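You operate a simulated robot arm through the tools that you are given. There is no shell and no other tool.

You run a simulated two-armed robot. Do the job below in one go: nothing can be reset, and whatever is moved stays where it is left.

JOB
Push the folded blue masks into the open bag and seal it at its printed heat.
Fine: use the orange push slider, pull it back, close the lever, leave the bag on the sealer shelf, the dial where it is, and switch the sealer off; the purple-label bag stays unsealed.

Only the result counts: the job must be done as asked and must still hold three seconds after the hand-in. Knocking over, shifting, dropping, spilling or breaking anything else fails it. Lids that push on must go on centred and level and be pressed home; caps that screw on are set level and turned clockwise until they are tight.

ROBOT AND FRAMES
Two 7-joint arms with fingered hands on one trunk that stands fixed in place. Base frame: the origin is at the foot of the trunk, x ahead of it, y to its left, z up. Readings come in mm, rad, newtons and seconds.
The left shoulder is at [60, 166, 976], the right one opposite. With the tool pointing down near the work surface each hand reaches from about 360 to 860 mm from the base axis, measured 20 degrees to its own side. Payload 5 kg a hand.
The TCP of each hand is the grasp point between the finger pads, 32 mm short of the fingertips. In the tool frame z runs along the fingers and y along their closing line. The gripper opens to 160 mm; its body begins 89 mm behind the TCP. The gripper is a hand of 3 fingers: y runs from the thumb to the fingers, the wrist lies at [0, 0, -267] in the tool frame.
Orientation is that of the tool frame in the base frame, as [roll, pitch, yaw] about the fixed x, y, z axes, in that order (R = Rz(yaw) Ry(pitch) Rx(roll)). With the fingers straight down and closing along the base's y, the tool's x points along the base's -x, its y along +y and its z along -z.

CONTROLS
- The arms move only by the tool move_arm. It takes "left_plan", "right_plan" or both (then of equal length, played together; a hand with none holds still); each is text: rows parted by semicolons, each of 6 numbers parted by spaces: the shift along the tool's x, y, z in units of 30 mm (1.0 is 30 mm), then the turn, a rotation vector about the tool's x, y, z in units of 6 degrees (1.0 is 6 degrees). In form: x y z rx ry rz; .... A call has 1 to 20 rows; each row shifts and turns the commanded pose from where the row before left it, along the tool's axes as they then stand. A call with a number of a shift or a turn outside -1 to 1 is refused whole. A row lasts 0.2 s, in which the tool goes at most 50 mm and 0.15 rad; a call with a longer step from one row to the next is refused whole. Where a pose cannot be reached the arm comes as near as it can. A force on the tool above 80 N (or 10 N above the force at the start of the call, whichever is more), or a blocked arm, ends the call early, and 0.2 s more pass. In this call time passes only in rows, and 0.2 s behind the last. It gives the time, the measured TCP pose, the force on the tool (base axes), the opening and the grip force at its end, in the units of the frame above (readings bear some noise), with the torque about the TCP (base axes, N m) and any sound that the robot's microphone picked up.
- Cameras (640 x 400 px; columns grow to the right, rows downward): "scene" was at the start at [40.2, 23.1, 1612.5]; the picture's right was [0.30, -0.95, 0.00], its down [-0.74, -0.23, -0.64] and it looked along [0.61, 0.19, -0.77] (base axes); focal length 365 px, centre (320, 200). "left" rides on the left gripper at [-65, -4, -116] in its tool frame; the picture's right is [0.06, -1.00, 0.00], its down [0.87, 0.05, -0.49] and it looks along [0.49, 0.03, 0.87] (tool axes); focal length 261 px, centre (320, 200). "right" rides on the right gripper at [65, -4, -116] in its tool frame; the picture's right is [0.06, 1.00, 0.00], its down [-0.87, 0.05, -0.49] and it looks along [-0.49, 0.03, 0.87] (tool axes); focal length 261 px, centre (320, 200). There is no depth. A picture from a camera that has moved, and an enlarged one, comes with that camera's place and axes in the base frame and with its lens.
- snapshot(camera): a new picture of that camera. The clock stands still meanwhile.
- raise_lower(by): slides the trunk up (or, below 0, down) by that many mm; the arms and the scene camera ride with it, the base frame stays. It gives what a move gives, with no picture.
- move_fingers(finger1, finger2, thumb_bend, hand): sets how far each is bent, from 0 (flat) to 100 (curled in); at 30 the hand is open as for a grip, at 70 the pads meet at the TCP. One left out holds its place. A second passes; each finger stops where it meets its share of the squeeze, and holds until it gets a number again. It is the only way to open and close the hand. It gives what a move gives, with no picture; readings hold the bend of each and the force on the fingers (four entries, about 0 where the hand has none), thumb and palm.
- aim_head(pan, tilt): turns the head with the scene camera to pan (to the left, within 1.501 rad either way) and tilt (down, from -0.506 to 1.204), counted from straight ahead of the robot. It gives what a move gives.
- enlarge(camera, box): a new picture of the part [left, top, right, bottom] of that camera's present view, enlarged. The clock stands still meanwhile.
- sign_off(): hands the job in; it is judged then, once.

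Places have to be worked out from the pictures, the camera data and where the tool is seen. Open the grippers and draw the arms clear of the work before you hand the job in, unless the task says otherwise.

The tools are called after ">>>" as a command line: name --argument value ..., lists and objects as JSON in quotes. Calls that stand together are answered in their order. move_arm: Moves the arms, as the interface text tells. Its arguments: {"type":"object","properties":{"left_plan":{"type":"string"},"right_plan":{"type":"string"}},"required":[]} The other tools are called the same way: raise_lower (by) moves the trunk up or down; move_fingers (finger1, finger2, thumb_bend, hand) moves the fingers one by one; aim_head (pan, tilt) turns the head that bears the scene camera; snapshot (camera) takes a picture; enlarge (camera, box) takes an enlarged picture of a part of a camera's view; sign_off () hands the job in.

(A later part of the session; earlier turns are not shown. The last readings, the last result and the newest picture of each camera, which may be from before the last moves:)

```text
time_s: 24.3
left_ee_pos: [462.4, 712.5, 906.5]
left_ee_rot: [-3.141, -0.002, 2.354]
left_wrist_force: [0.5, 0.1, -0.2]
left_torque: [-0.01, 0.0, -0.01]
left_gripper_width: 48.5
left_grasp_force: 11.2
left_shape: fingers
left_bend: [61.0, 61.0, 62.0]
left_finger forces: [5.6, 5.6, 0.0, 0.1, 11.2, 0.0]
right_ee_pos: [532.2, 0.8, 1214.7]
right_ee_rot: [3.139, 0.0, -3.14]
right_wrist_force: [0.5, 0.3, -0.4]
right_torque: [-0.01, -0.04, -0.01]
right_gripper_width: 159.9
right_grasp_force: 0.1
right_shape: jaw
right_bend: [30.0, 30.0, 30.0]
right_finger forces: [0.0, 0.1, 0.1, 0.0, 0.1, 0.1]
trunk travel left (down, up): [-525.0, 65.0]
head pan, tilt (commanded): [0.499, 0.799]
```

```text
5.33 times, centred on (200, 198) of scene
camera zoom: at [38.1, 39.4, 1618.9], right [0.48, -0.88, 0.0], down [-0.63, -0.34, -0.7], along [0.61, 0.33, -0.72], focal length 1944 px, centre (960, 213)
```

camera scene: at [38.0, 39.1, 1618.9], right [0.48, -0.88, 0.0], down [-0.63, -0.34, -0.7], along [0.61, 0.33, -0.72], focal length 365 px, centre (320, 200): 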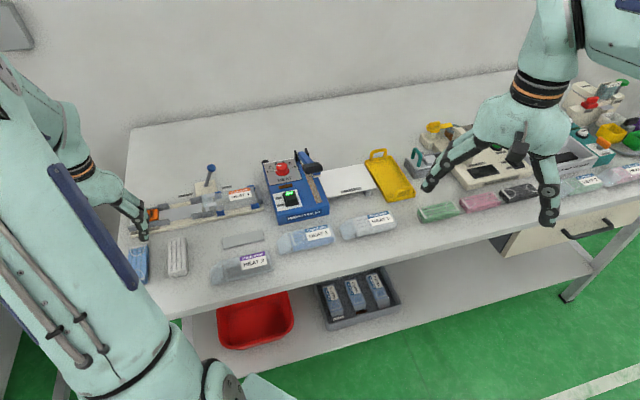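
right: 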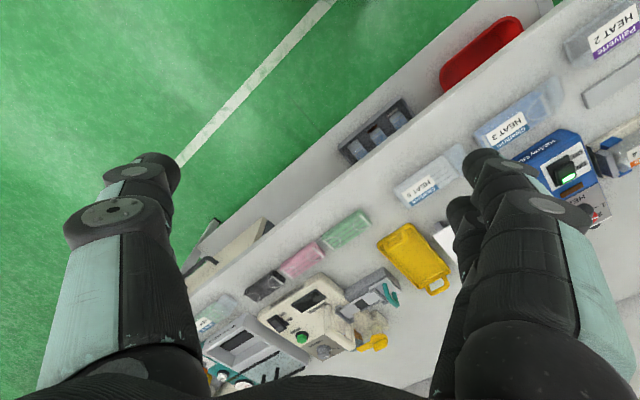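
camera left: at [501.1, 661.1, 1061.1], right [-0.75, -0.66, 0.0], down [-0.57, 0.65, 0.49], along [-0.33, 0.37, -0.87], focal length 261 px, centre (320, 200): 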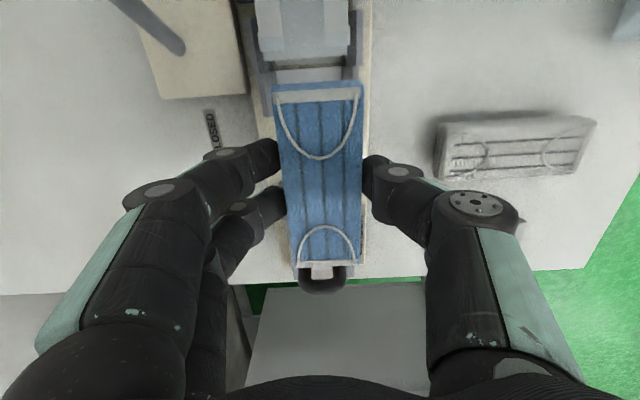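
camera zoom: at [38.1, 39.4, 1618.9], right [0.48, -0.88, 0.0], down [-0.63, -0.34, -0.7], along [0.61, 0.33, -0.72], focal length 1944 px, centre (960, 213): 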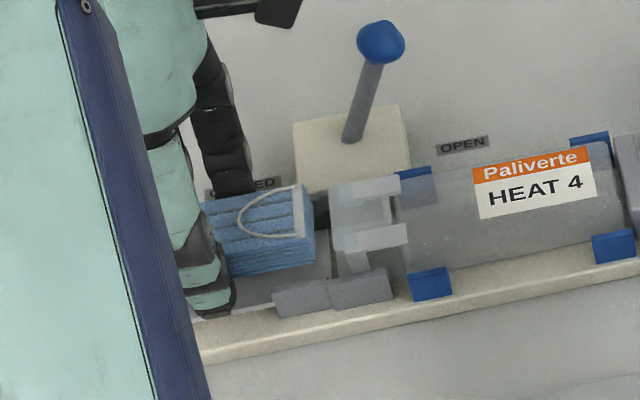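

Lateral alignment is now within ~1 mm. I shift 3 mm toward the slider to keep the finger clear of the mouth-side guide ends, and lower 10 mm.

>>> move_arm --left_plan "0.1 0.02 0 0 0 0;0 0 0.17 0 0 0;0 0 0.17 0 0 0"

>>> enlarge --camera "left" --box '[220, 0, 420, 125]'

>>> enlarge --camera "left" --box '[220, 120, 420, 310]'

```text
time_s: 25.1
left_ee_pos: [460.8, 715.3, 895.4]
left_ee_rot: [3.14, 0.001, 2.354]
left_wrist_force: [-0.3, -0.2, 3.4]
left_torque: [0.14, 0.14, -0.07]
left_gripper_width: 48.3
left_grasp_force: 12.1
left_shape: fingers
left_bend: [61.0, 62.0, 63.0]
left_finger forces: [5.0, 7.7, 0.0, 0.1, 11.9, 0.0]
right_ee_pos: [531.6, 1.3, 1215.7]
right_ee_rot: [3.141, 0.0, 3.14]
right_wrist_force: [0.1, 0.3, 1.1]
right_torque: [0.02, -0.01, 0.01]
right_gripper_width: 160.0
right_grasp_force: 0.1
right_shape: jaw
right_bend: [30.0, 30.0, 30.0]
right_finger forces: [0.1, 0.0, 0.1, 0.1, 0.0, 0.1]
trunk travel left (down, up): [-525.0, 65.0]
head pan, tilt (commanded): [0.499, 0.799]
```

```text
3.20 times, centred on (320, 62) of left
camera zoom: at [503.6, 667.3, 1010.3], right [-0.75, -0.66, 0.0], down [-0.58, 0.65, 0.49], along [-0.32, 0.37, -0.87], focal length 834 px, centre (320, 640)
```

zoom: 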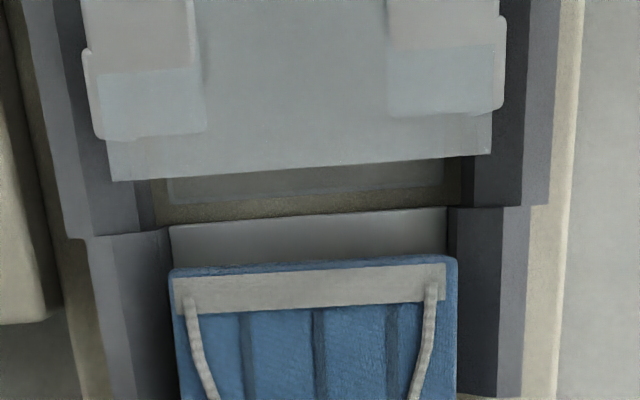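

```text
2.11 times, centred on (320, 215) of left
camera zoom: at [503.6, 667.3, 1010.3], right [-0.75, -0.66, 0.0], down [-0.58, 0.65, 0.49], along [-0.32, 0.37, -0.87], focal length 549 px, centre (320, 168)
```

zoom: 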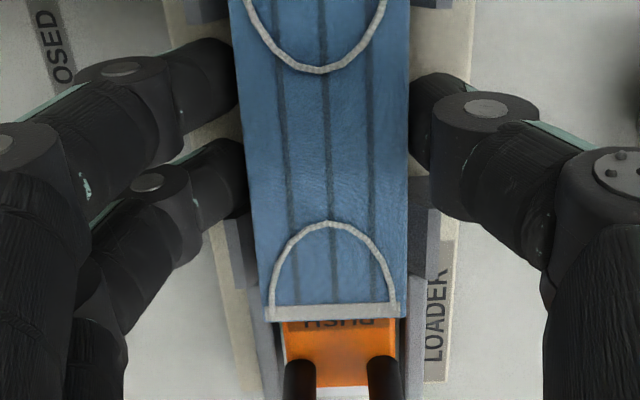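

The 3.4 N upward force with torque about e2 tells me the block's tail touched the slider top, so the slider front is a little nearer than I thought. I raise 9 mm, shift 6 mm toward the bag, and look again.

>>> move_arm --left_plan "0 0 -0.3 0 0 0;-0.2 0 0 0 0 0"

>>> snapshot --camera "left"

>>> enlarge --camera "left" --box '[220, 0, 420, 125]'

>>> enlarge --camera "left" --box '[220, 120, 420, 310]'

```text
time_s: 25.7
left_ee_pos: [465.2, 710.9, 902.8]
left_ee_rot: [3.14, -0.002, 2.353]
left_wrist_force: [-0.4, 0.8, 1.2]
left_torque: [-0.01, -0.01, 0.03]
left_gripper_width: 48.1
left_grasp_force: 12.2
left_shape: fingers
left_bend: [61.0, 61.0, 62.0]
left_finger forces: [6.3, 5.9, 0.1, 0.0, 11.9, 0.0]
right_ee_pos: [531.5, 0.7, 1214.7]
right_ee_rot: [3.14, 0.002, 3.139]
right_wrist_force: [0.5, 0.2, -0.5]
right_torque: [0.0, -0.03, -0.04]
right_gripper_width: 159.8
right_grasp_force: 0.1
right_shape: jaw
right_bend: [30.0, 30.0, 30.0]
right_finger forces: [0.0, 0.1, 0.0, 0.0, 0.0, 0.1]
trunk travel left (down, up): [-525.0, 65.0]
head pan, tilt (commanded): [0.499, 0.799]
```

```text
taken
camera left: at [508.1, 662.2, 1018.5], right [-0.75, -0.66, 0.0], down [-0.57, 0.65, 0.49], along [-0.33, 0.37, -0.87], focal length 261 px, centre (320, 200)
```

left: 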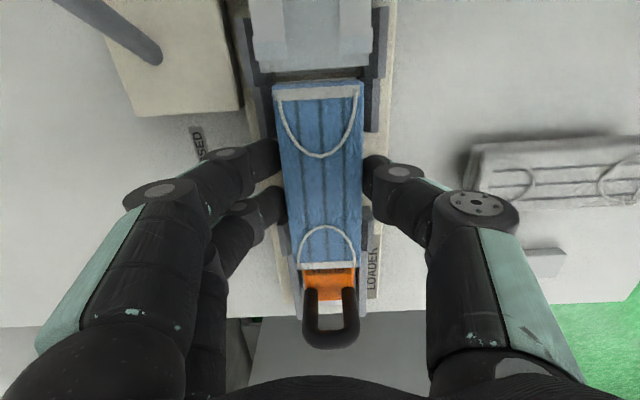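

```text
3.20 times, centred on (320, 62) of left
camera zoom: at [508.1, 662.2, 1018.5], right [-0.75, -0.66, 0.0], down [-0.57, 0.65, 0.49], along [-0.33, 0.37, -0.87], focal length 834 px, centre (320, 640)
```

zoom: 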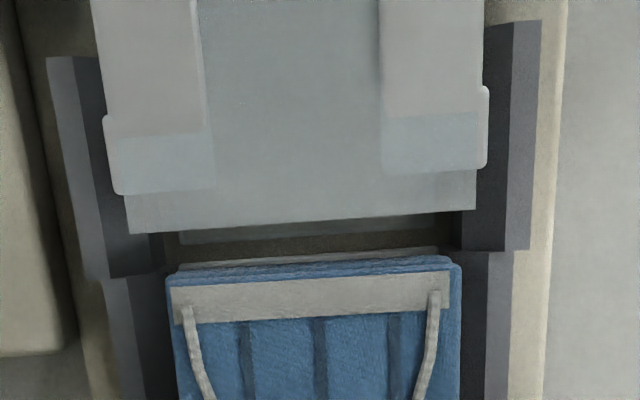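

```text
2.11 times, centred on (320, 215) of left
camera zoom: at [508.1, 662.2, 1018.5], right [-0.75, -0.66, 0.0], down [-0.57, 0.65, 0.49], along [-0.33, 0.37, -0.87], focal length 549 px, centre (320, 168)
```

zoom: 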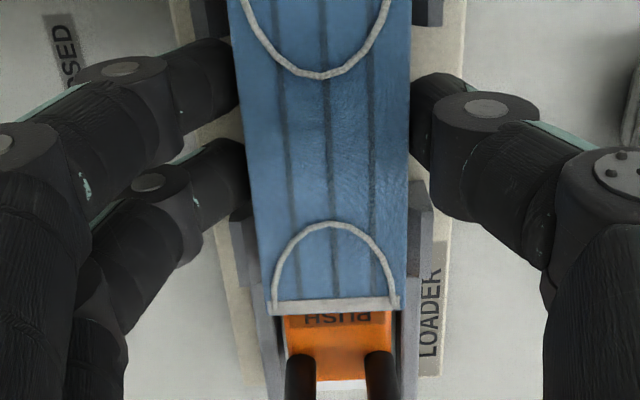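

The block is now centred between slider (≈7 mm clear) and flap (≈7 mm clear). I nudge 1.5 mm back and lower 9 mm, watching force.

>>> move_arm --left_plan "0.05 0.01 0 0 0 0;0 0 0.15 0 0 0;0 0 0.15 0 0 0"

>>> enlarge --camera "left" --box '[220, 0, 420, 125]'

>>> enlarge --camera "left" --box '[220, 120, 420, 310]'

```text
time_s: 26.5
left_ee_pos: [464.9, 712.2, 894.2]
left_ee_rot: [-3.14, -0.001, 2.354]
left_wrist_force: [0.0, -0.9, 0.2]
left_torque: [0.01, 0.01, 0.01]
left_gripper_width: 47.8
left_grasp_force: 11.1
left_shape: fingers
left_bend: [61.0, 61.0, 62.0]
left_finger forces: [5.8, 6.0, 0.0, 0.0, 11.8, 0.0]
right_ee_pos: [532.6, -0.0, 1215.6]
right_ee_rot: [3.141, 0.001, 3.142]
right_wrist_force: [0.0, 0.5, -0.7]
right_torque: [0.04, 0.01, -0.03]
right_gripper_width: 159.9
right_grasp_force: 0.0
right_shape: jaw
right_bend: [30.0, 30.0, 30.0]
right_finger forces: [0.0, 0.1, 0.0, 0.1, 0.0, 0.1]
trunk travel left (down, up): [-525.0, 65.0]
head pan, tilt (commanded): [0.499, 0.799]
```

```text
3.20 times, centred on (320, 62) of left
camera zoom: at [507.5, 664.0, 1009.1], right [-0.75, -0.66, 0.0], down [-0.58, 0.65, 0.49], along [-0.33, 0.37, -0.87], focal length 834 px, centre (320, 640)
```

zoom: 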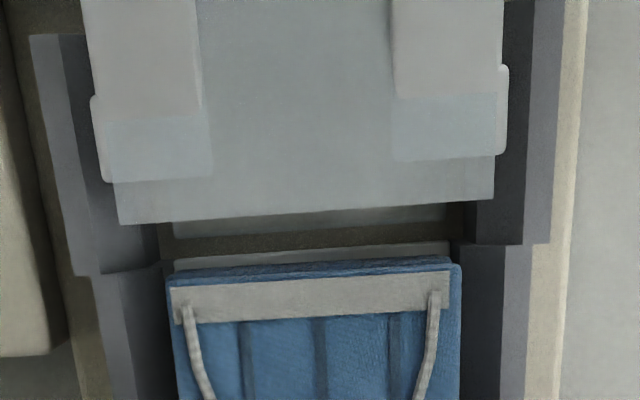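

```text
2.11 times, centred on (320, 215) of left
camera zoom: at [507.5, 664.0, 1009.1], right [-0.75, -0.66, 0.0], down [-0.58, 0.65, 0.49], along [-0.33, 0.37, -0.87], focal length 549 px, centre (320, 168)
```

zoom: 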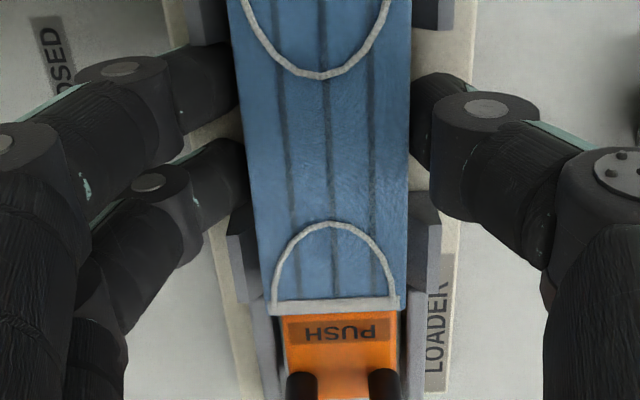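

No contact yet at TCP 894. I lower 3 mm more in small steps.

>>> move_arm --left_plan "0.03 0 0 0 0 0;0 0 0.1 0 0 0"

```text
time_s: 27.1
left_ee_pos: [462.7, 713.0, 892.0]
left_ee_rot: [3.141, 0.001, 2.355]
left_wrist_force: [-0.3, -0.3, 0.9]
left_torque: [0.04, -0.03, 0.03]
left_gripper_width: 48.4
left_grasp_force: 11.1
left_shape: fingers
left_bend: [61.0, 61.0, 62.0]
left_finger forces: [5.9, 5.9, 0.0, 0.1, 11.8, 0.0]
right_ee_pos: [531.7, 1.4, 1214.5]
right_ee_rot: [3.14, 0.001, 3.141]
right_wrist_force: [-0.5, -0.2, -0.1]
right_torque: [-0.04, -0.02, -0.04]
right_gripper_width: 159.7
right_grasp_force: 0.1
right_shape: jaw
right_bend: [30.0, 30.0, 30.0]
right_finger forces: [0.0, 0.0, 0.1, 0.0, 0.0, 0.0]
trunk travel left (down, up): [-525.0, 65.0]
head pan, tilt (commanded): [0.499, 0.799]
```

Still free. I go down another 3 mm.

>>> move_arm --left_plan "0 0 0.1 0 0 0"

>>> enlarge --camera "left" --box '[220, 0, 420, 125]'

>>> enlarge --camera "left" --box '[220, 120, 420, 310]'

```text
time_s: 27.5
left_ee_pos: [463.6, 713.1, 891.1]
left_ee_rot: [3.139, -0.002, 2.353]
left_wrist_force: [-0.4, -1.2, 6.9]
left_torque: [-0.23, 0.22, 0.0]
left_gripper_width: 48.2
left_grasp_force: 15.1
left_shape: fingers
left_bend: [61.0, 61.0, 63.0]
left_finger forces: [6.0, 5.8, 0.0, 0.0, 18.9, 0.0]
right_ee_pos: [530.6, 0.9, 1215.6]
right_ee_rot: [3.138, 0.0, 3.141]
right_wrist_force: [-1.1, -0.3, 0.4]
right_torque: [0.01, 0.01, -0.01]
right_gripper_width: 160.4
right_grasp_force: 0.2
right_shape: jaw
right_bend: [30.0, 30.0, 30.0]
right_finger forces: [0.1, 0.0, 0.1, 0.0, 0.1, 0.1]
trunk travel left (down, up): [-525.0, 65.0]
head pan, tilt (commanded): [0.499, 0.799]
```

```text
3.20 times, centred on (320, 62) of left
camera zoom: at [506.9, 664.2, 1005.4], right [-0.75, -0.66, 0.0], down [-0.58, 0.65, 0.49], along [-0.32, 0.37, -0.87], focal length 834 px, centre (320, 640)
```

zoom: 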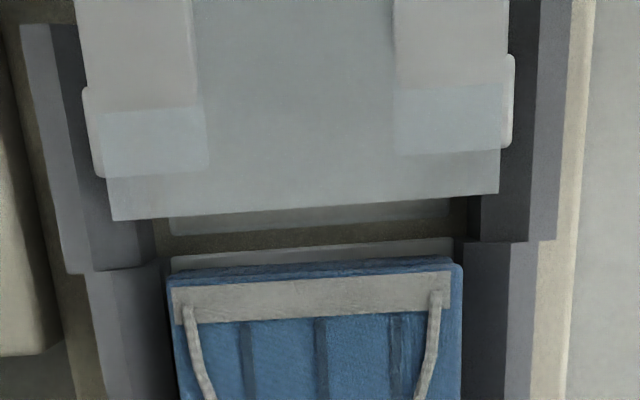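

```text
2.11 times, centred on (320, 215) of left
camera zoom: at [506.9, 664.2, 1005.4], right [-0.75, -0.66, 0.0], down [-0.58, 0.65, 0.49], along [-0.32, 0.37, -0.87], focal length 549 px, centre (320, 168)
```

zoom: 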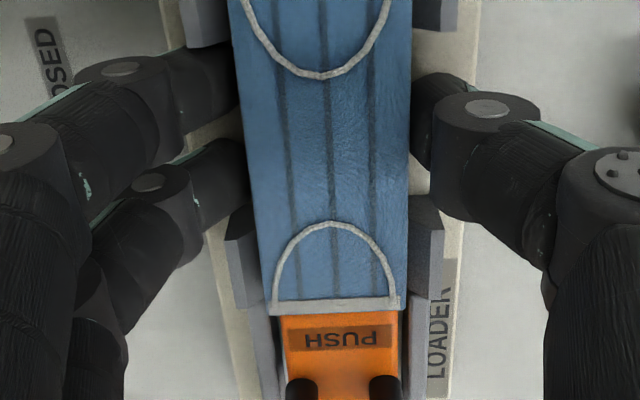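

The thumb tip has just met the board (6.9 N), so the block hangs only a few mm above the floor. I back off 2 mm and open the digits a little to let it settle in the channel.

>>> move_arm --left_plan "0 0 -0.08 0 0 0"

>>> move_fingers --hand "left" --finger1 56 --finger2 56 --thumb_bend 56

>>> snapshot --camera "left"

>>> enlarge --camera "scene" --box '[140, 160, 260, 235]'

```text
time_s: 27.9
left_ee_pos: [464.1, 712.9, 891.1]
left_ee_rot: [3.141, 0.0, 2.356]
left_wrist_force: [0.2, 0.5, 0.7]
left_torque: [0.01, -0.01, -0.01]
left_gripper_width: 48.3
left_grasp_force: 11.9
left_shape: fingers
left_bend: [61.0, 61.0, 63.0]
left_finger forces: [5.9, 5.8, 0.0, 0.1, 12.1, 0.0]
right_ee_pos: [531.9, 1.2, 1216.1]
right_ee_rot: [3.14, 0.0, 3.141]
right_wrist_force: [0.4, 0.3, -0.3]
right_torque: [-0.01, 0.0, 0.0]
right_gripper_width: 159.9
right_grasp_force: 0.1
right_shape: jaw
right_bend: [30.0, 30.0, 30.0]
right_finger forces: [0.0, 0.1, 0.0, 0.1, 0.1, 0.0]
trunk travel left (down, up): [-525.0, 65.0]
head pan, tilt (commanded): [0.499, 0.799]
```

```text
time_s: 28.9
left_ee_pos: [463.1, 713.0, 892.5]
left_ee_rot: [3.141, 0.0, 2.354]
left_wrist_force: [1.3, 1.8, 11.3]
left_torque: [-0.13, 0.17, -0.03]
left_gripper_width: 60.2
left_grasp_force: 5.1
left_shape: fingers
left_bend: [56.0, 56.0, 57.0]
left_finger forces: [1.3, 0.9, 0.1, 0.0, 8.5, 0.0]
right_ee_pos: [530.2, 0.4, 1215.4]
right_ee_rot: [3.141, 0.001, 3.14]
right_wrist_force: [0.4, 0.5, 0.1]
right_torque: [-0.01, -0.01, 0.02]
right_gripper_width: 160.0
right_grasp_force: 0.0
right_shape: jaw
right_bend: [30.0, 30.0, 30.0]
right_finger forces: [0.1, 0.0, 0.0, 0.0, 0.0, 0.1]
trunk travel left (down, up): [-525.0, 65.0]
head pan, tilt (commanded): [0.499, 0.799]
```

```text
taken
camera left: at [506.4, 664.4, 1006.9], right [-0.75, -0.66, 0.0], down [-0.58, 0.65, 0.49], along [-0.32, 0.37, -0.87], focal length 261 px, centre (320, 200)
```

left: 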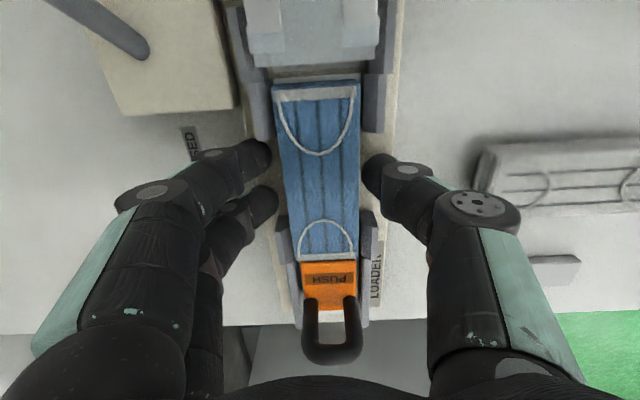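

```text
5.33 times, centred on (200, 198) of scene
camera zoom: at [37.5, 38.3, 1619.0], right [0.48, -0.88, 0.0], down [-0.63, -0.34, -0.7], along [0.61, 0.33, -0.72], focal length 1944 px, centre (960, 213)
```

zoom: 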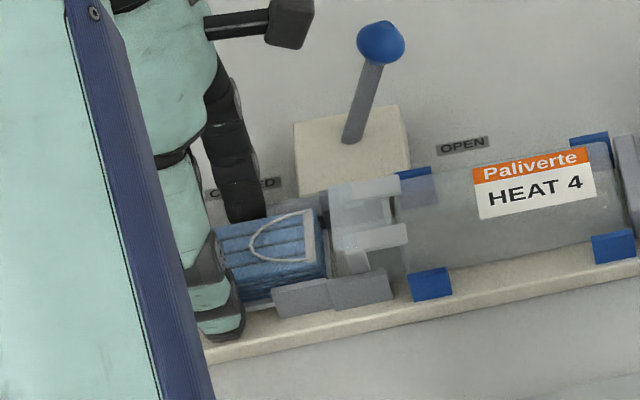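

The block has settled flat between the guides. I raise the hand straight up, clear of it, to inspect.

>>> move_arm --left_plan "0 0 -0.2 0 0 0;0 0 -0.5 0 0 0;0 0 -0.8 0 0 0;0 0 -0.8 0 0 0;0 0 -0.8 0 0 0"

>>> snapshot --camera "left"

>>> enlarge --camera "left" --box '[220, 20, 400, 330]'

>>> enlarge --camera "scene" --box '[120, 160, 240, 235]'

```text
time_s: 30.1
left_ee_pos: [463.4, 712.2, 984.1]
left_ee_rot: [-3.141, 0.0, 2.355]
left_wrist_force: [0.1, 0.5, 0.1]
left_torque: [0.0, -0.02, -0.02]
left_gripper_width: 62.9
left_grasp_force: 0.0
left_shape: fingers
left_bend: [56.0, 56.0, 56.0]
left_finger forces: [0.0, 0.0, 0.0, 0.0, 0.0, 0.0]
right_ee_pos: [531.2, 0.6, 1214.4]
right_ee_rot: [3.14, 0.0, 3.139]
right_wrist_force: [-0.2, -0.1, 0.3]
right_torque: [0.04, 0.01, -0.02]
right_gripper_width: 159.7
right_grasp_force: 0.0
right_shape: jaw
right_bend: [30.0, 30.0, 30.0]
right_finger forces: [0.0, 0.0, 0.0, 0.0, 0.1, 0.0]
trunk travel left (down, up): [-525.0, 65.0]
head pan, tilt (commanded): [0.499, 0.799]
```

```text
taken
camera left: at [506.1, 664.1, 1099.9], right [-0.75, -0.66, 0.0], down [-0.57, 0.65, 0.49], along [-0.32, 0.37, -0.87], focal length 261 px, centre (320, 200)
```

left: 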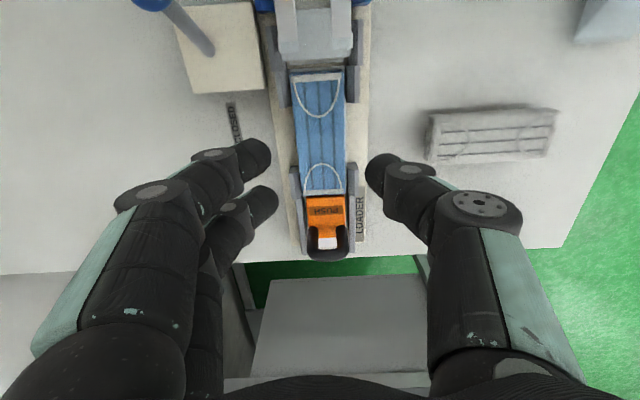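

```text
1.29 times, centred on (310, 175) of left
camera zoom: at [506.1, 664.1, 1099.9], right [-0.75, -0.66, 0.0], down [-0.57, 0.65, 0.49], along [-0.32, 0.37, -0.87], focal length 336 px, centre (333, 232)
```

zoom: 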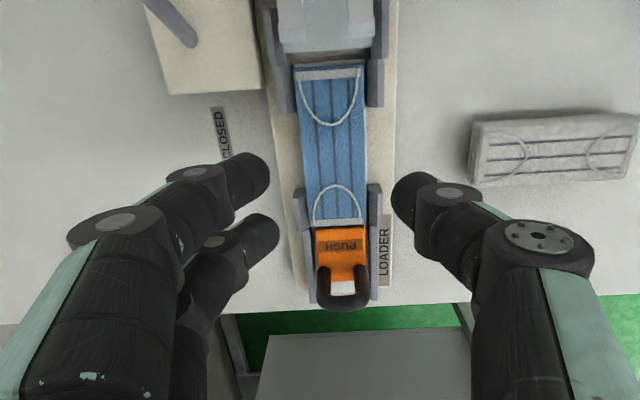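

```text
5.33 times, centred on (180, 198) of scene
camera zoom: at [37.7, 38.7, 1618.9], right [0.48, -0.88, 0.0], down [-0.63, -0.34, -0.7], along [0.61, 0.33, -0.72], focal length 1944 px, centre (1067, 213)
```

zoom: 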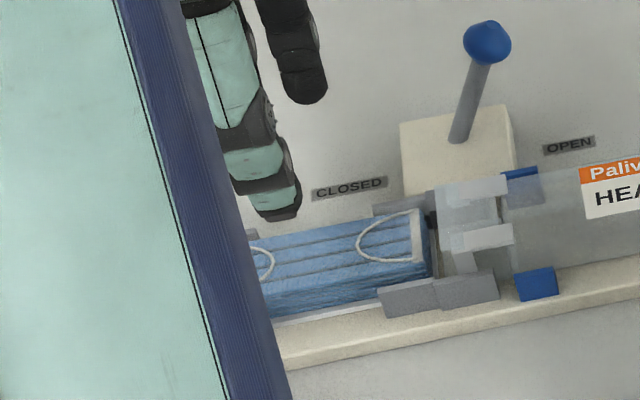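

The block lies neatly in the channel, just ahead of the slider. I enlarge the slider handle to locate its loop precisely before gripping it.

>>> enlarge --camera "left" --box '[270, 180, 380, 280]'

```text
4.00 times, centred on (325, 230) of left
camera zoom: at [506.1, 664.1, 1099.9], right [-0.75, -0.66, 0.0], down [-0.57, 0.65, 0.49], along [-0.32, 0.37, -0.87], focal length 1043 px, centre (300, 80)
```

zoom: 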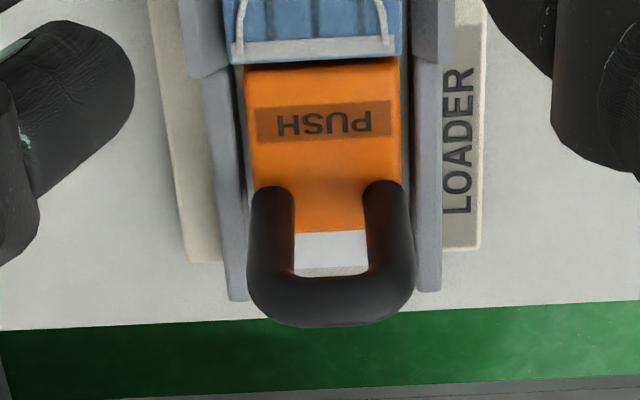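

The handle loop's bar is around (392, 782, z≈910), legs 30 mm apart across the channel. I move above it, turn the hand to 45° so thumb and fingers close along the push direction, and pre-close to about 35–40 mm.

>>> move_arm --left_plan "0.835 -0.01 0 0 0 0;0.835 -0.01 0 0 0 0;0.835 -0.01 0 0 0 0;0.835 -0.02 0 0 0 0;0 0 0 0 0 1;0 0 0 0 0 1;0 0 0 0 0 1;0 0 0 0 0 1;0 0 0 0 0 1;0 0 0 0 0 1;0 0 0 0 0 1;0 0 0 0 0 1;0 0 0 0 0 1;0 0 0 0 0 1;0 0 0 0 0 1;0 0 0 0 0 1;0 0 0 0 0 1;0 0 0 0 0 1;0 0 0 0 0 1"

>>> move_fingers --hand "left" --finger1 60 --finger2 60 --thumb_bend 60

>>> snapshot --camera "left"

>>> enlarge --camera "left" --box '[220, 80, 420, 205]'

```text
time_s: 34.1
left_ee_pos: [392.1, 782.9, 985.0]
left_ee_rot: [-3.142, 0.0, 0.782]
left_wrist_force: [-0.1, 0.1, 0.5]
left_torque: [0.01, 0.01, 0.01]
left_gripper_width: 63.0
left_grasp_force: 0.0
left_shape: fingers
left_bend: [56.0, 56.0, 56.0]
left_finger forces: [0.1, 0.1, 0.0, 0.1, 0.0, 0.0]
right_ee_pos: [531.8, 1.0, 1216.1]
right_ee_rot: [3.139, -0.001, 3.141]
right_wrist_force: [0.1, 0.4, -0.3]
right_torque: [-0.02, 0.0, 0.02]
right_gripper_width: 159.8
right_grasp_force: 0.1
right_shape: jaw
right_bend: [30.0, 30.0, 30.0]
right_finger forces: [0.0, 0.0, 0.0, 0.1, 0.1, 0.0]
trunk travel left (down, up): [-525.0, 65.0]
head pan, tilt (commanded): [0.499, 0.799]
```

```text
time_s: 35.1
left_ee_pos: [390.9, 781.6, 984.9]
left_ee_rot: [-3.142, 0.0, 0.784]
left_wrist_force: [-0.1, -1.0, -0.5]
left_torque: [0.0, -0.01, -0.02]
left_gripper_width: 48.2
left_grasp_force: 0.1
left_shape: fingers
left_bend: [60.0, 60.0, 60.0]
left_finger forces: [0.0, 0.0, 0.0, 0.1, 0.1, 0.0]
right_ee_pos: [531.3, 0.9, 1215.0]
right_ee_rot: [3.138, 0.0, 3.14]
right_wrist_force: [-0.7, -0.2, 0.2]
right_torque: [0.0, 0.0, -0.02]
right_gripper_width: 159.9
right_grasp_force: 0.1
right_shape: jaw
right_bend: [30.0, 30.0, 30.0]
right_finger forces: [0.0, 0.0, 0.0, 0.0, 0.1, 0.1]
trunk travel left (down, up): [-525.0, 65.0]
head pan, tilt (commanded): [0.499, 0.799]
```

```text
taken
camera left: at [342.9, 740.2, 1099.6], right [-0.66, 0.75, 0.0], down [0.65, 0.57, 0.49], along [0.37, 0.33, -0.87], focal length 261 px, centre (320, 200)
```

left: 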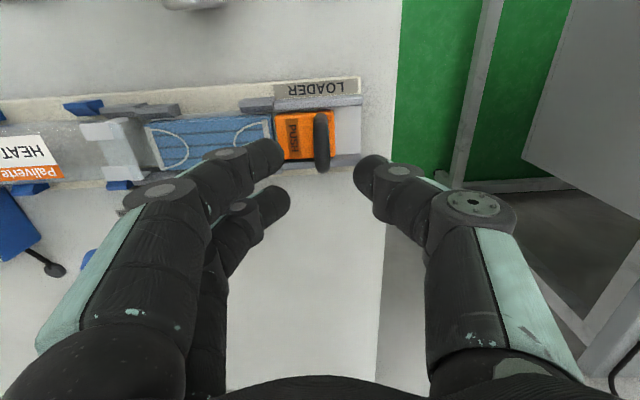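

```text
3.20 times, centred on (320, 142) of left
camera zoom: at [342.9, 740.2, 1099.6], right [-0.66, 0.75, 0.0], down [0.65, 0.57, 0.49], along [0.37, 0.33, -0.87], focal length 834 px, centre (320, 384)
```

zoom: 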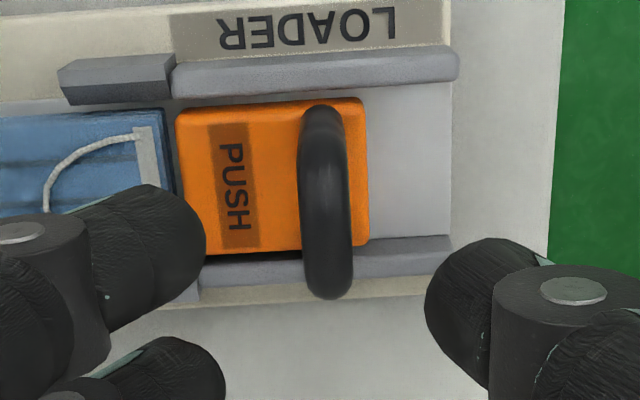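

The handle is at tool (−3, −1) relative to the TCP. I correct that and descend to TCP z≈914 around the loop.

>>> move_arm --left_plan "-0.11 -0.04 0 0 0 0;0 0 0.8 0 0 0;0 0 0.8 0 0 0;0 0 0.5 0 0 0;0 0 0.25 0 0 0"

>>> snapshot --camera "left"

>>> enlarge --camera "left" --box '[220, 80, 420, 205]'

```text
time_s: 36.3
left_ee_pos: [389.9, 781.2, 914.4]
left_ee_rot: [-3.141, 0.0, 0.785]
left_wrist_force: [-0.5, -1.0, 0.1]
left_torque: [-0.01, 0.01, 0.0]
left_gripper_width: 48.0
left_grasp_force: 0.0
left_shape: fingers
left_bend: [60.0, 60.0, 60.0]
left_finger forces: [0.0, 0.1, 0.0, 0.0, 0.1, 0.0]
right_ee_pos: [531.9, 1.3, 1215.4]
right_ee_rot: [-3.142, -0.001, -3.141]
right_wrist_force: [-0.5, 0.1, -1.4]
right_torque: [0.0, 0.01, 0.04]
right_gripper_width: 159.9
right_grasp_force: 0.1
right_shape: jaw
right_bend: [30.0, 30.0, 30.0]
right_finger forces: [0.0, 0.0, 0.0, 0.1, 0.0, 0.0]
trunk travel left (down, up): [-525.0, 65.0]
head pan, tilt (commanded): [0.499, 0.799]
```

```text
taken
camera left: at [340.3, 738.3, 1029.0], right [-0.66, 0.75, 0.0], down [0.65, 0.57, 0.49], along [0.37, 0.32, -0.87], focal length 261 px, centre (320, 200)
```

left: 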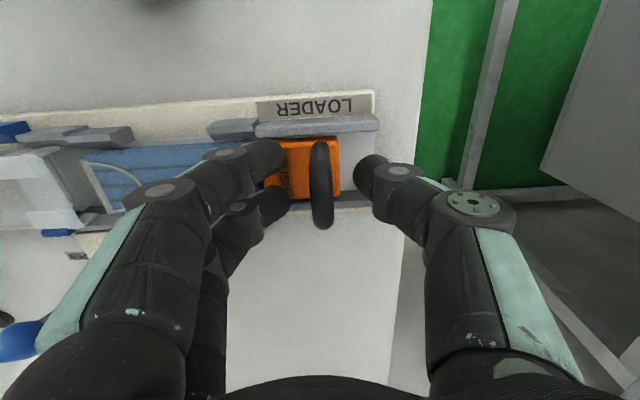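

```text
3.20 times, centred on (320, 142) of left
camera zoom: at [340.3, 738.3, 1029.0], right [-0.66, 0.75, 0.0], down [0.65, 0.57, 0.49], along [0.37, 0.32, -0.87], focal length 834 px, centre (320, 384)
```

zoom: 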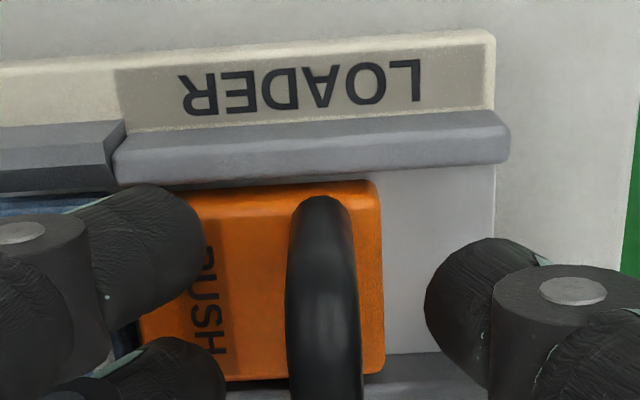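

The loop is centred between thumb and fingers. I close on it.

>>> move_fingers --hand "left" --finger1 72 --finger2 72 --thumb_bend 72

>>> snapshot --camera "left"

```text
time_s: 37.3
left_ee_pos: [389.4, 781.1, 914.2]
left_ee_rot: [-3.141, 0.002, 0.783]
left_wrist_force: [1.1, -2.2, -6.1]
left_torque: [-0.06, -0.02, -0.09]
left_gripper_width: 14.2
left_grasp_force: 5.3
left_shape: fingers
left_bend: [70.0, 70.0, 69.0]
left_finger forces: [3.6, 3.6, 0.0, 0.0, 3.7, 0.1]
right_ee_pos: [531.8, 0.7, 1213.7]
right_ee_rot: [3.138, 0.0, 3.139]
right_wrist_force: [-0.7, 0.5, -1.0]
right_torque: [0.01, 0.0, 0.01]
right_gripper_width: 160.2
right_grasp_force: 0.1
right_shape: jaw
right_bend: [30.0, 30.0, 30.0]
right_finger forces: [0.0, 0.0, 0.1, 0.0, 0.0, 0.0]
trunk travel left (down, up): [-525.0, 65.0]
head pan, tilt (commanded): [0.499, 0.799]
```

```text
taken
camera left: at [340.8, 738.2, 1028.9], right [-0.66, 0.75, 0.0], down [0.65, 0.58, 0.49], along [0.37, 0.32, -0.87], focal length 261 px, centre (320, 200)
```

left: 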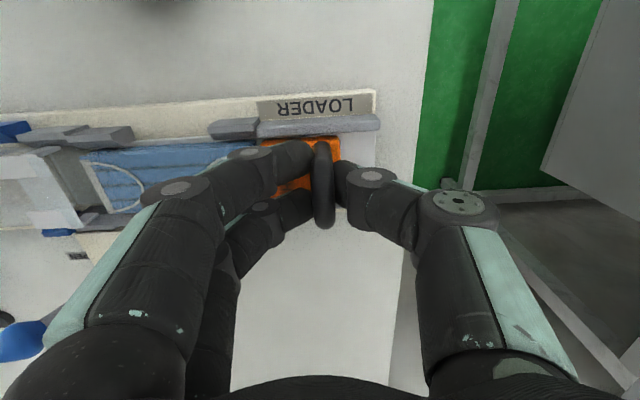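

Grip on the loop is firm with a slight downward pull (−6 N). I lower 1.5 mm to relieve it and push 27 mm along the channel, watching the force.

>>> move_arm --left_plan "0 0 0.05 0 0 0;0 0.3 0 0 0 0;0 0.3 0 0 0 0;0 0.3 0 0 0 0"

>>> snapshot --camera "left"

>>> enlarge --camera "scene" --box '[120, 160, 240, 235]'

```text
time_s: 38.3
left_ee_pos: [408.3, 761.5, 912.6]
left_ee_rot: [-3.141, -0.001, 0.783]
left_wrist_force: [0.7, -0.2, -0.4]
left_torque: [0.03, 0.03, -0.07]
left_gripper_width: 14.2
left_grasp_force: 5.6
left_shape: fingers
left_bend: [71.0, 71.0, 70.0]
left_finger forces: [3.1, 3.0, 0.1, 0.0, 5.7, 0.1]
right_ee_pos: [531.4, 2.4, 1215.8]
right_ee_rot: [3.14, 0.0, 3.141]
right_wrist_force: [-0.6, 0.5, -0.4]
right_torque: [0.01, -0.02, -0.03]
right_gripper_width: 159.7
right_grasp_force: 0.0
right_shape: jaw
right_bend: [30.0, 30.0, 30.0]
right_finger forces: [0.0, 0.1, 0.0, 0.0, 0.0, 0.0]
trunk travel left (down, up): [-525.0, 65.0]
head pan, tilt (commanded): [0.499, 0.799]
```

```text
taken
camera left: at [359.3, 719.4, 1028.0], right [-0.66, 0.75, 0.0], down [0.65, 0.57, 0.49], along [0.37, 0.33, -0.87], focal length 261 px, centre (320, 200)
```

left: 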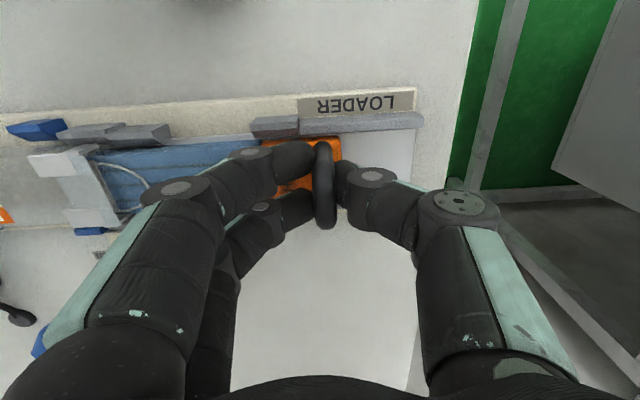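

```text
5.33 times, centred on (180, 198) of scene
camera zoom: at [38.1, 39.1, 1618.9], right [0.48, -0.88, 0.0], down [-0.63, -0.34, -0.7], along [0.61, 0.33, -0.72], focal length 1944 px, centre (1067, 213)
```

zoom: 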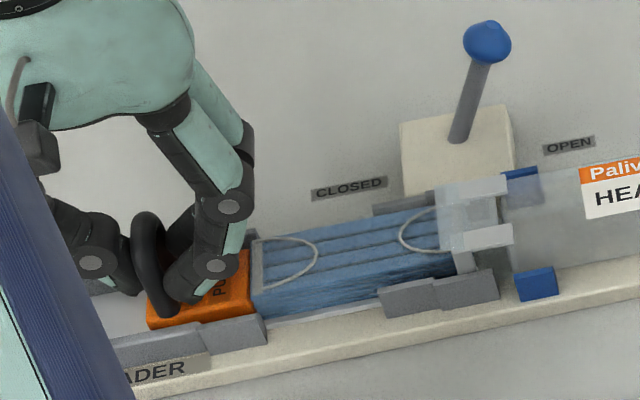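

The slider moves freely and the mask block is entering the mouth under the clear flap. I push another 60 mm.

>>> move_arm --left_plan "0 0.3 0 0 0 0;0 0.3 0 0 0 0;0 0.3 0 0 0 0;0 0.3 0 0 0 0;0 0.3 0 0 0 0;0 0.3 0 0 0 0;0 0.2 0 0 0 0"

>>> snapshot --camera "left"

>>> enlarge --camera "scene" --box '[140, 160, 270, 235]'

```text
time_s: 39.9
left_ee_pos: [451.4, 719.5, 911.8]
left_ee_rot: [3.141, -0.002, 0.783]
left_wrist_force: [1.4, 1.9, 1.8]
left_torque: [0.01, 0.02, -0.06]
left_gripper_width: 14.0
left_grasp_force: 6.2
left_shape: fingers
left_bend: [71.0, 71.0, 70.0]
left_finger forces: [3.2, 3.2, 0.0, 0.0, 7.0, 0.0]
right_ee_pos: [532.1, 0.1, 1215.5]
right_ee_rot: [3.139, 0.0, 3.141]
right_wrist_force: [-0.3, -0.3, -0.3]
right_torque: [0.0, -0.01, -0.01]
right_gripper_width: 160.1
right_grasp_force: 0.1
right_shape: jaw
right_bend: [30.0, 30.0, 30.0]
right_finger forces: [0.0, 0.0, 0.0, 0.0, 0.0, 0.0]
trunk travel left (down, up): [-525.0, 65.0]
head pan, tilt (commanded): [0.499, 0.799]
```

```text
taken
camera left: at [401.1, 677.3, 1027.6], right [-0.66, 0.75, 0.0], down [0.65, 0.57, 0.49], along [0.37, 0.33, -0.87], focal length 261 px, centre (320, 200)
```

left: 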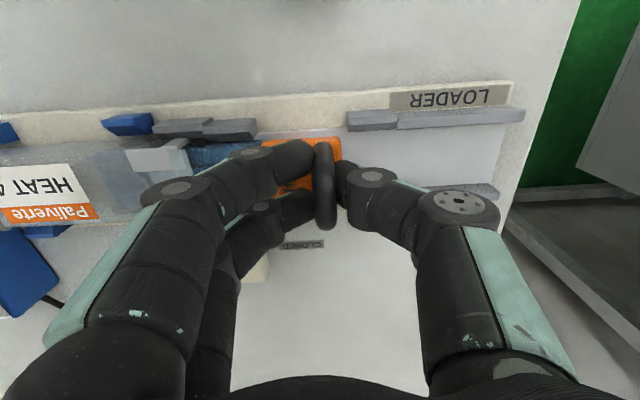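

```text
4.92 times, centred on (205, 198) of scene
camera zoom: at [38.0, 39.1, 1618.9], right [0.48, -0.88, 0.0], down [-0.63, -0.34, -0.7], along [0.61, 0.33, -0.72], focal length 1795 px, centre (886, 212)
```

zoom: 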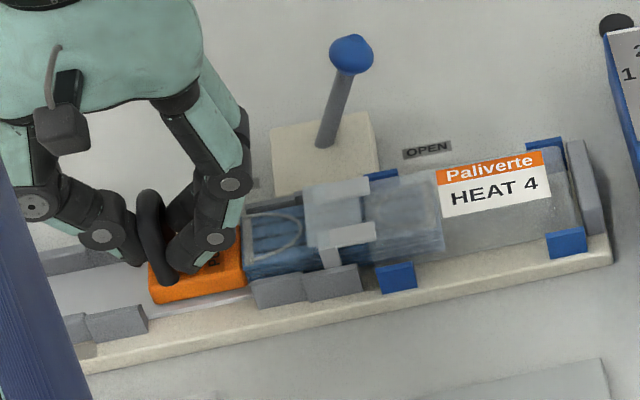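

The block is sliding into the bag with low force. I push a further 30 mm and check again.

>>> move_arm --left_plan "0 0.25 0 0 0 0;0 0.25 0 0 0 0;0 0.25 0 0 0 0;0 0.25 0 0 0 0"

>>> snapshot --camera "left"

>>> enlarge --camera "scene" --box '[150, 160, 270, 235]'

```text
time_s: 40.9
left_ee_pos: [469.4, 698.7, 911.7]
left_ee_rot: [-3.142, -0.001, 0.782]
left_wrist_force: [5.5, 5.7, 5.1]
left_torque: [0.08, -0.04, -0.11]
left_gripper_width: 14.0
left_grasp_force: 7.6
left_shape: fingers
left_bend: [71.0, 71.0, 71.0]
left_finger forces: [3.5, 3.5, 0.1, 0.0, 9.5, 0.1]
right_ee_pos: [531.6, 0.3, 1213.4]
right_ee_rot: [3.14, 0.0, 3.14]
right_wrist_force: [0.7, -0.7, 0.1]
right_torque: [-0.02, 0.01, -0.01]
right_gripper_width: 159.7
right_grasp_force: 0.1
right_shape: jaw
right_bend: [30.0, 30.0, 30.0]
right_finger forces: [0.1, 0.2, 0.0, 0.0, 0.0, 0.0]
trunk travel left (down, up): [-525.0, 65.0]
head pan, tilt (commanded): [0.499, 0.799]
```

```text
taken
camera left: at [422.5, 655.4, 1027.2], right [-0.66, 0.75, 0.0], down [0.65, 0.57, 0.49], along [0.37, 0.33, -0.87], focal length 261 px, centre (320, 200)
```

left: 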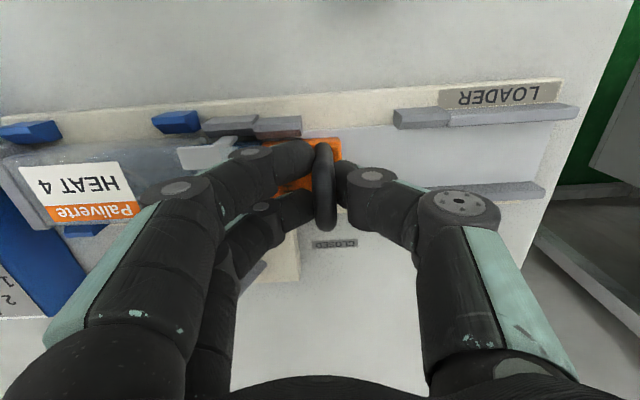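

```text
5.33 times, centred on (210, 198) of scene
camera zoom: at [38.3, 39.1, 1618.9], right [0.48, -0.88, 0.0], down [-0.63, -0.34, -0.7], along [0.61, 0.33, -0.72], focal length 1944 px, centre (907, 213)
```

zoom: 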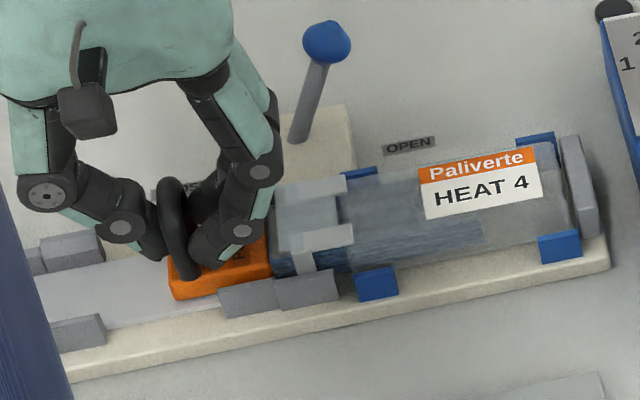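

The mask is deep in the bag but still has room to the bag's end; some side force shows a small lateral drift. I correct +1.5 mm across and push 20 mm more.

>>> move_arm --left_plan "0.03 0.2 0 0 0 0;0.03 0.2 0 0 0 0;0 0.2 0 0 0 0;0 0.1 0 0 0 0"

>>> snapshot --camera "left"

>>> enlarge --camera "scene" --box '[150, 160, 270, 235]'

```text
time_s: 41.9
left_ee_pos: [485.6, 684.7, 912.5]
left_ee_rot: [-3.141, 0.001, 0.783]
left_wrist_force: [-1.3, -1.3, 0.4]
left_torque: [-0.02, 0.08, -0.08]
left_gripper_width: 13.8
left_grasp_force: 6.3
left_shape: fingers
left_bend: [71.0, 71.0, 71.0]
left_finger forces: [3.3, 3.2, 0.0, 0.0, 5.9, 0.0]
right_ee_pos: [530.8, 2.2, 1215.5]
right_ee_rot: [3.139, 0.002, -3.141]
right_wrist_force: [-0.9, 0.1, 0.2]
right_torque: [0.01, -0.02, 0.04]
right_gripper_width: 159.8
right_grasp_force: 0.1
right_shape: jaw
right_bend: [30.0, 30.0, 30.0]
right_finger forces: [0.1, 0.0, 0.1, 0.0, 0.0, 0.0]
trunk travel left (down, up): [-525.0, 65.0]
head pan, tilt (commanded): [0.499, 0.799]
```

```text
taken
camera left: at [437.7, 641.9, 1027.3], right [-0.66, 0.75, 0.0], down [0.65, 0.58, 0.49], along [0.37, 0.32, -0.87], focal length 261 px, centre (320, 200)
```

left: 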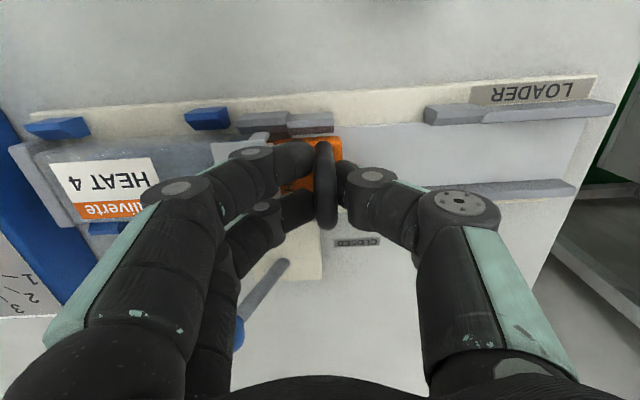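

```text
5.33 times, centred on (210, 198) of scene
camera zoom: at [37.6, 38.9, 1618.9], right [0.48, -0.88, 0.0], down [-0.63, -0.34, -0.7], along [0.61, 0.33, -0.72], focal length 1944 px, centre (907, 213)
```

zoom: 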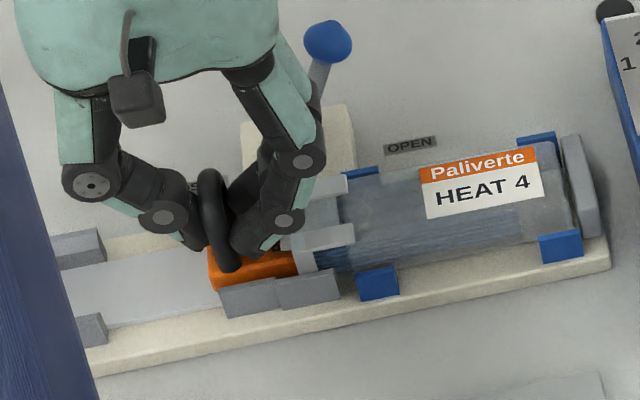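

Slider front is now beneath the flap, still with almost no force. I zoom in on the hand view to see finger clearance to the flap tabs and the mask's tail position.

>>> enlarge --camera "left" --box '[190, 90, 350, 250]'

>>> enlarge --camera "scene" --box '[190, 170, 270, 220]'

>>> enlarge --camera "left" --box '[0, 90, 260, 250]'

```text
2.50 times, centred on (270, 170) of left
camera zoom: at [437.7, 641.9, 1027.3], right [-0.66, 0.75, 0.0], down [0.65, 0.58, 0.49], along [0.37, 0.32, -0.87], focal length 652 px, centre (445, 275)
```

zoom: 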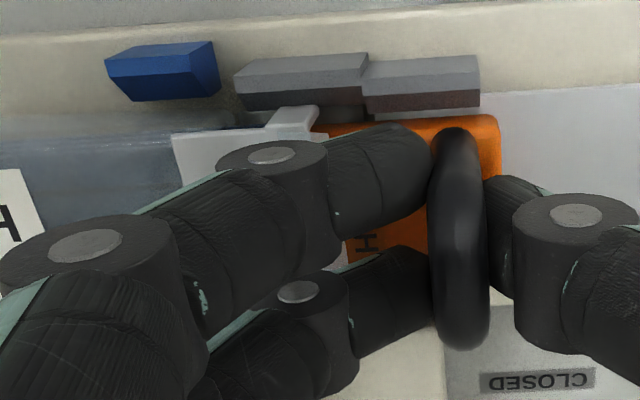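

```text
8.00 times, centred on (230, 195) of scene
camera zoom: at [37.6, 38.9, 1618.9], right [0.48, -0.88, 0.0], down [-0.63, -0.34, -0.7], along [0.61, 0.33, -0.72], focal length 2917 px, centre (1040, 240)
```

zoom: 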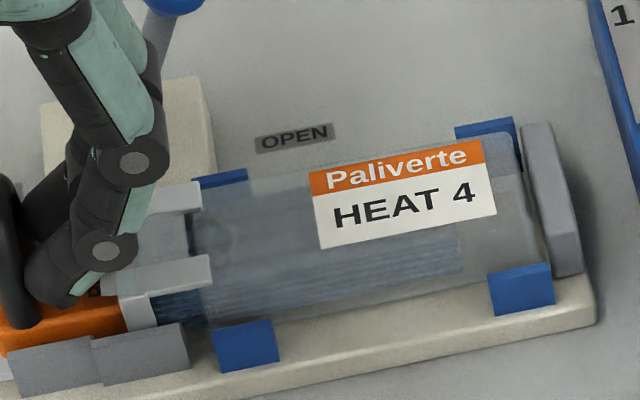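

```text
2.46 times, centred on (130, 170) of left
camera zoom: at [437.7, 641.9, 1027.3], right [-0.66, 0.75, 0.0], down [0.65, 0.58, 0.49], along [0.37, 0.32, -0.87], focal length 642 px, centre (788, 274)
```

zoom: 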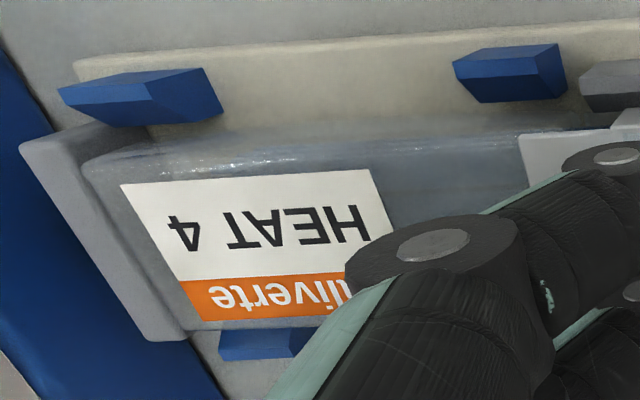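

The mask tail is at the slider front, still with roughly 25–30 mm of free bag ahead. To go deeper without my fingertips touching the flap, I re-grip the loop about 8 mm higher.

>>> move_fingers --hand "left" --finger1 66 --finger2 66 --thumb_bend 66

>>> move_arm --left_plan "0 0 -0.27 0 0 0"

>>> move_fingers --hand "left" --finger1 73 --finger2 73 --thumb_bend 73

>>> enlarge --camera "left" --box '[190, 90, 350, 250]'

```text
time_s: 42.9
left_ee_pos: [487.7, 685.7, 912.7]
left_ee_rot: [-3.14, 0.0, 0.784]
left_wrist_force: [0.2, -0.2, 0.4]
left_torque: [0.01, 0.02, -0.02]
left_gripper_width: 24.8
left_grasp_force: 0.0
left_shape: fingers
left_bend: [66.0, 66.0, 66.0]
left_finger forces: [0.1, 0.1, 0.0, 0.0, 0.1, 0.1]
right_ee_pos: [531.9, 1.5, 1214.6]
right_ee_rot: [3.138, 0.002, 3.138]
right_wrist_force: [-0.6, 0.4, 0.5]
right_torque: [0.04, 0.0, 0.02]
right_gripper_width: 159.7
right_grasp_force: 0.0
right_shape: jaw
right_bend: [30.0, 30.0, 30.0]
right_finger forces: [0.0, 0.0, 0.0, 0.0, 0.0, 0.1]
trunk travel left (down, up): [-525.0, 65.0]
head pan, tilt (commanded): [0.499, 0.799]
```

```text
time_s: 43.3
left_ee_pos: [486.4, 684.7, 919.5]
left_ee_rot: [3.141, 0.0, 0.784]
left_wrist_force: [-0.9, 0.6, 0.1]
left_torque: [0.0, 0.0, 0.01]
left_gripper_width: 24.8
left_grasp_force: 0.1
left_shape: fingers
left_bend: [66.0, 66.0, 66.0]
left_finger forces: [0.1, 0.0, 0.0, 0.0, 0.0, 0.0]
right_ee_pos: [531.9, 1.0, 1214.9]
right_ee_rot: [3.14, 0.0, 3.141]
right_wrist_force: [-0.1, -0.5, 0.0]
right_torque: [-0.02, 0.0, 0.01]
right_gripper_width: 159.9
right_grasp_force: 0.1
right_shape: jaw
right_bend: [30.0, 30.0, 30.0]
right_finger forces: [0.0, 0.0, 0.0, 0.1, 0.0, 0.0]
trunk travel left (down, up): [-525.0, 65.0]
head pan, tilt (commanded): [0.499, 0.799]
```

```text
time_s: 44.3
left_ee_pos: [486.4, 685.7, 920.2]
left_ee_rot: [-3.14, 0.002, 0.783]
left_wrist_force: [-0.7, -0.5, -6.5]
left_torque: [-0.05, -0.03, -0.02]
left_gripper_width: 14.2
left_grasp_force: 8.0
left_shape: fingers
left_bend: [71.0, 71.0, 69.0]
left_finger forces: [4.3, 4.2, 0.0, 0.1, 8.4, 0.1]
right_ee_pos: [532.4, 2.1, 1215.8]
right_ee_rot: [3.139, -0.001, -3.141]
right_wrist_force: [-0.4, 0.3, 0.3]
right_torque: [0.03, -0.01, 0.0]
right_gripper_width: 160.1
right_grasp_force: 0.2
right_shape: jaw
right_bend: [30.0, 30.0, 30.0]
right_finger forces: [0.0, 0.1, 0.1, 0.0, 0.1, 0.0]
trunk travel left (down, up): [-525.0, 65.0]
head pan, tilt (commanded): [0.499, 0.799]
```

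```text
2.50 times, centred on (270, 170) of left
camera zoom: at [437.9, 642.7, 1034.4], right [-0.66, 0.75, 0.0], down [0.65, 0.58, 0.49], along [0.37, 0.32, -0.87], focal length 652 px, centre (445, 275)
```

zoom: 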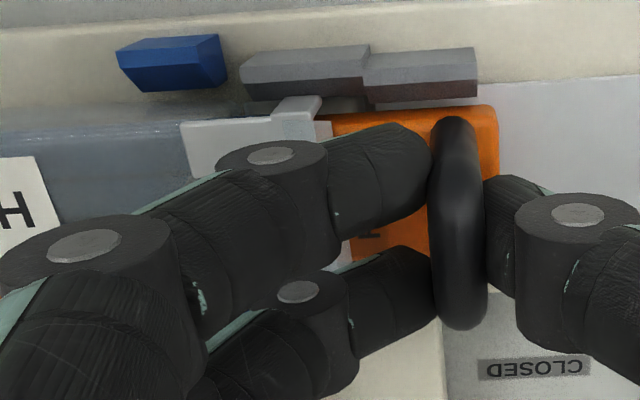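

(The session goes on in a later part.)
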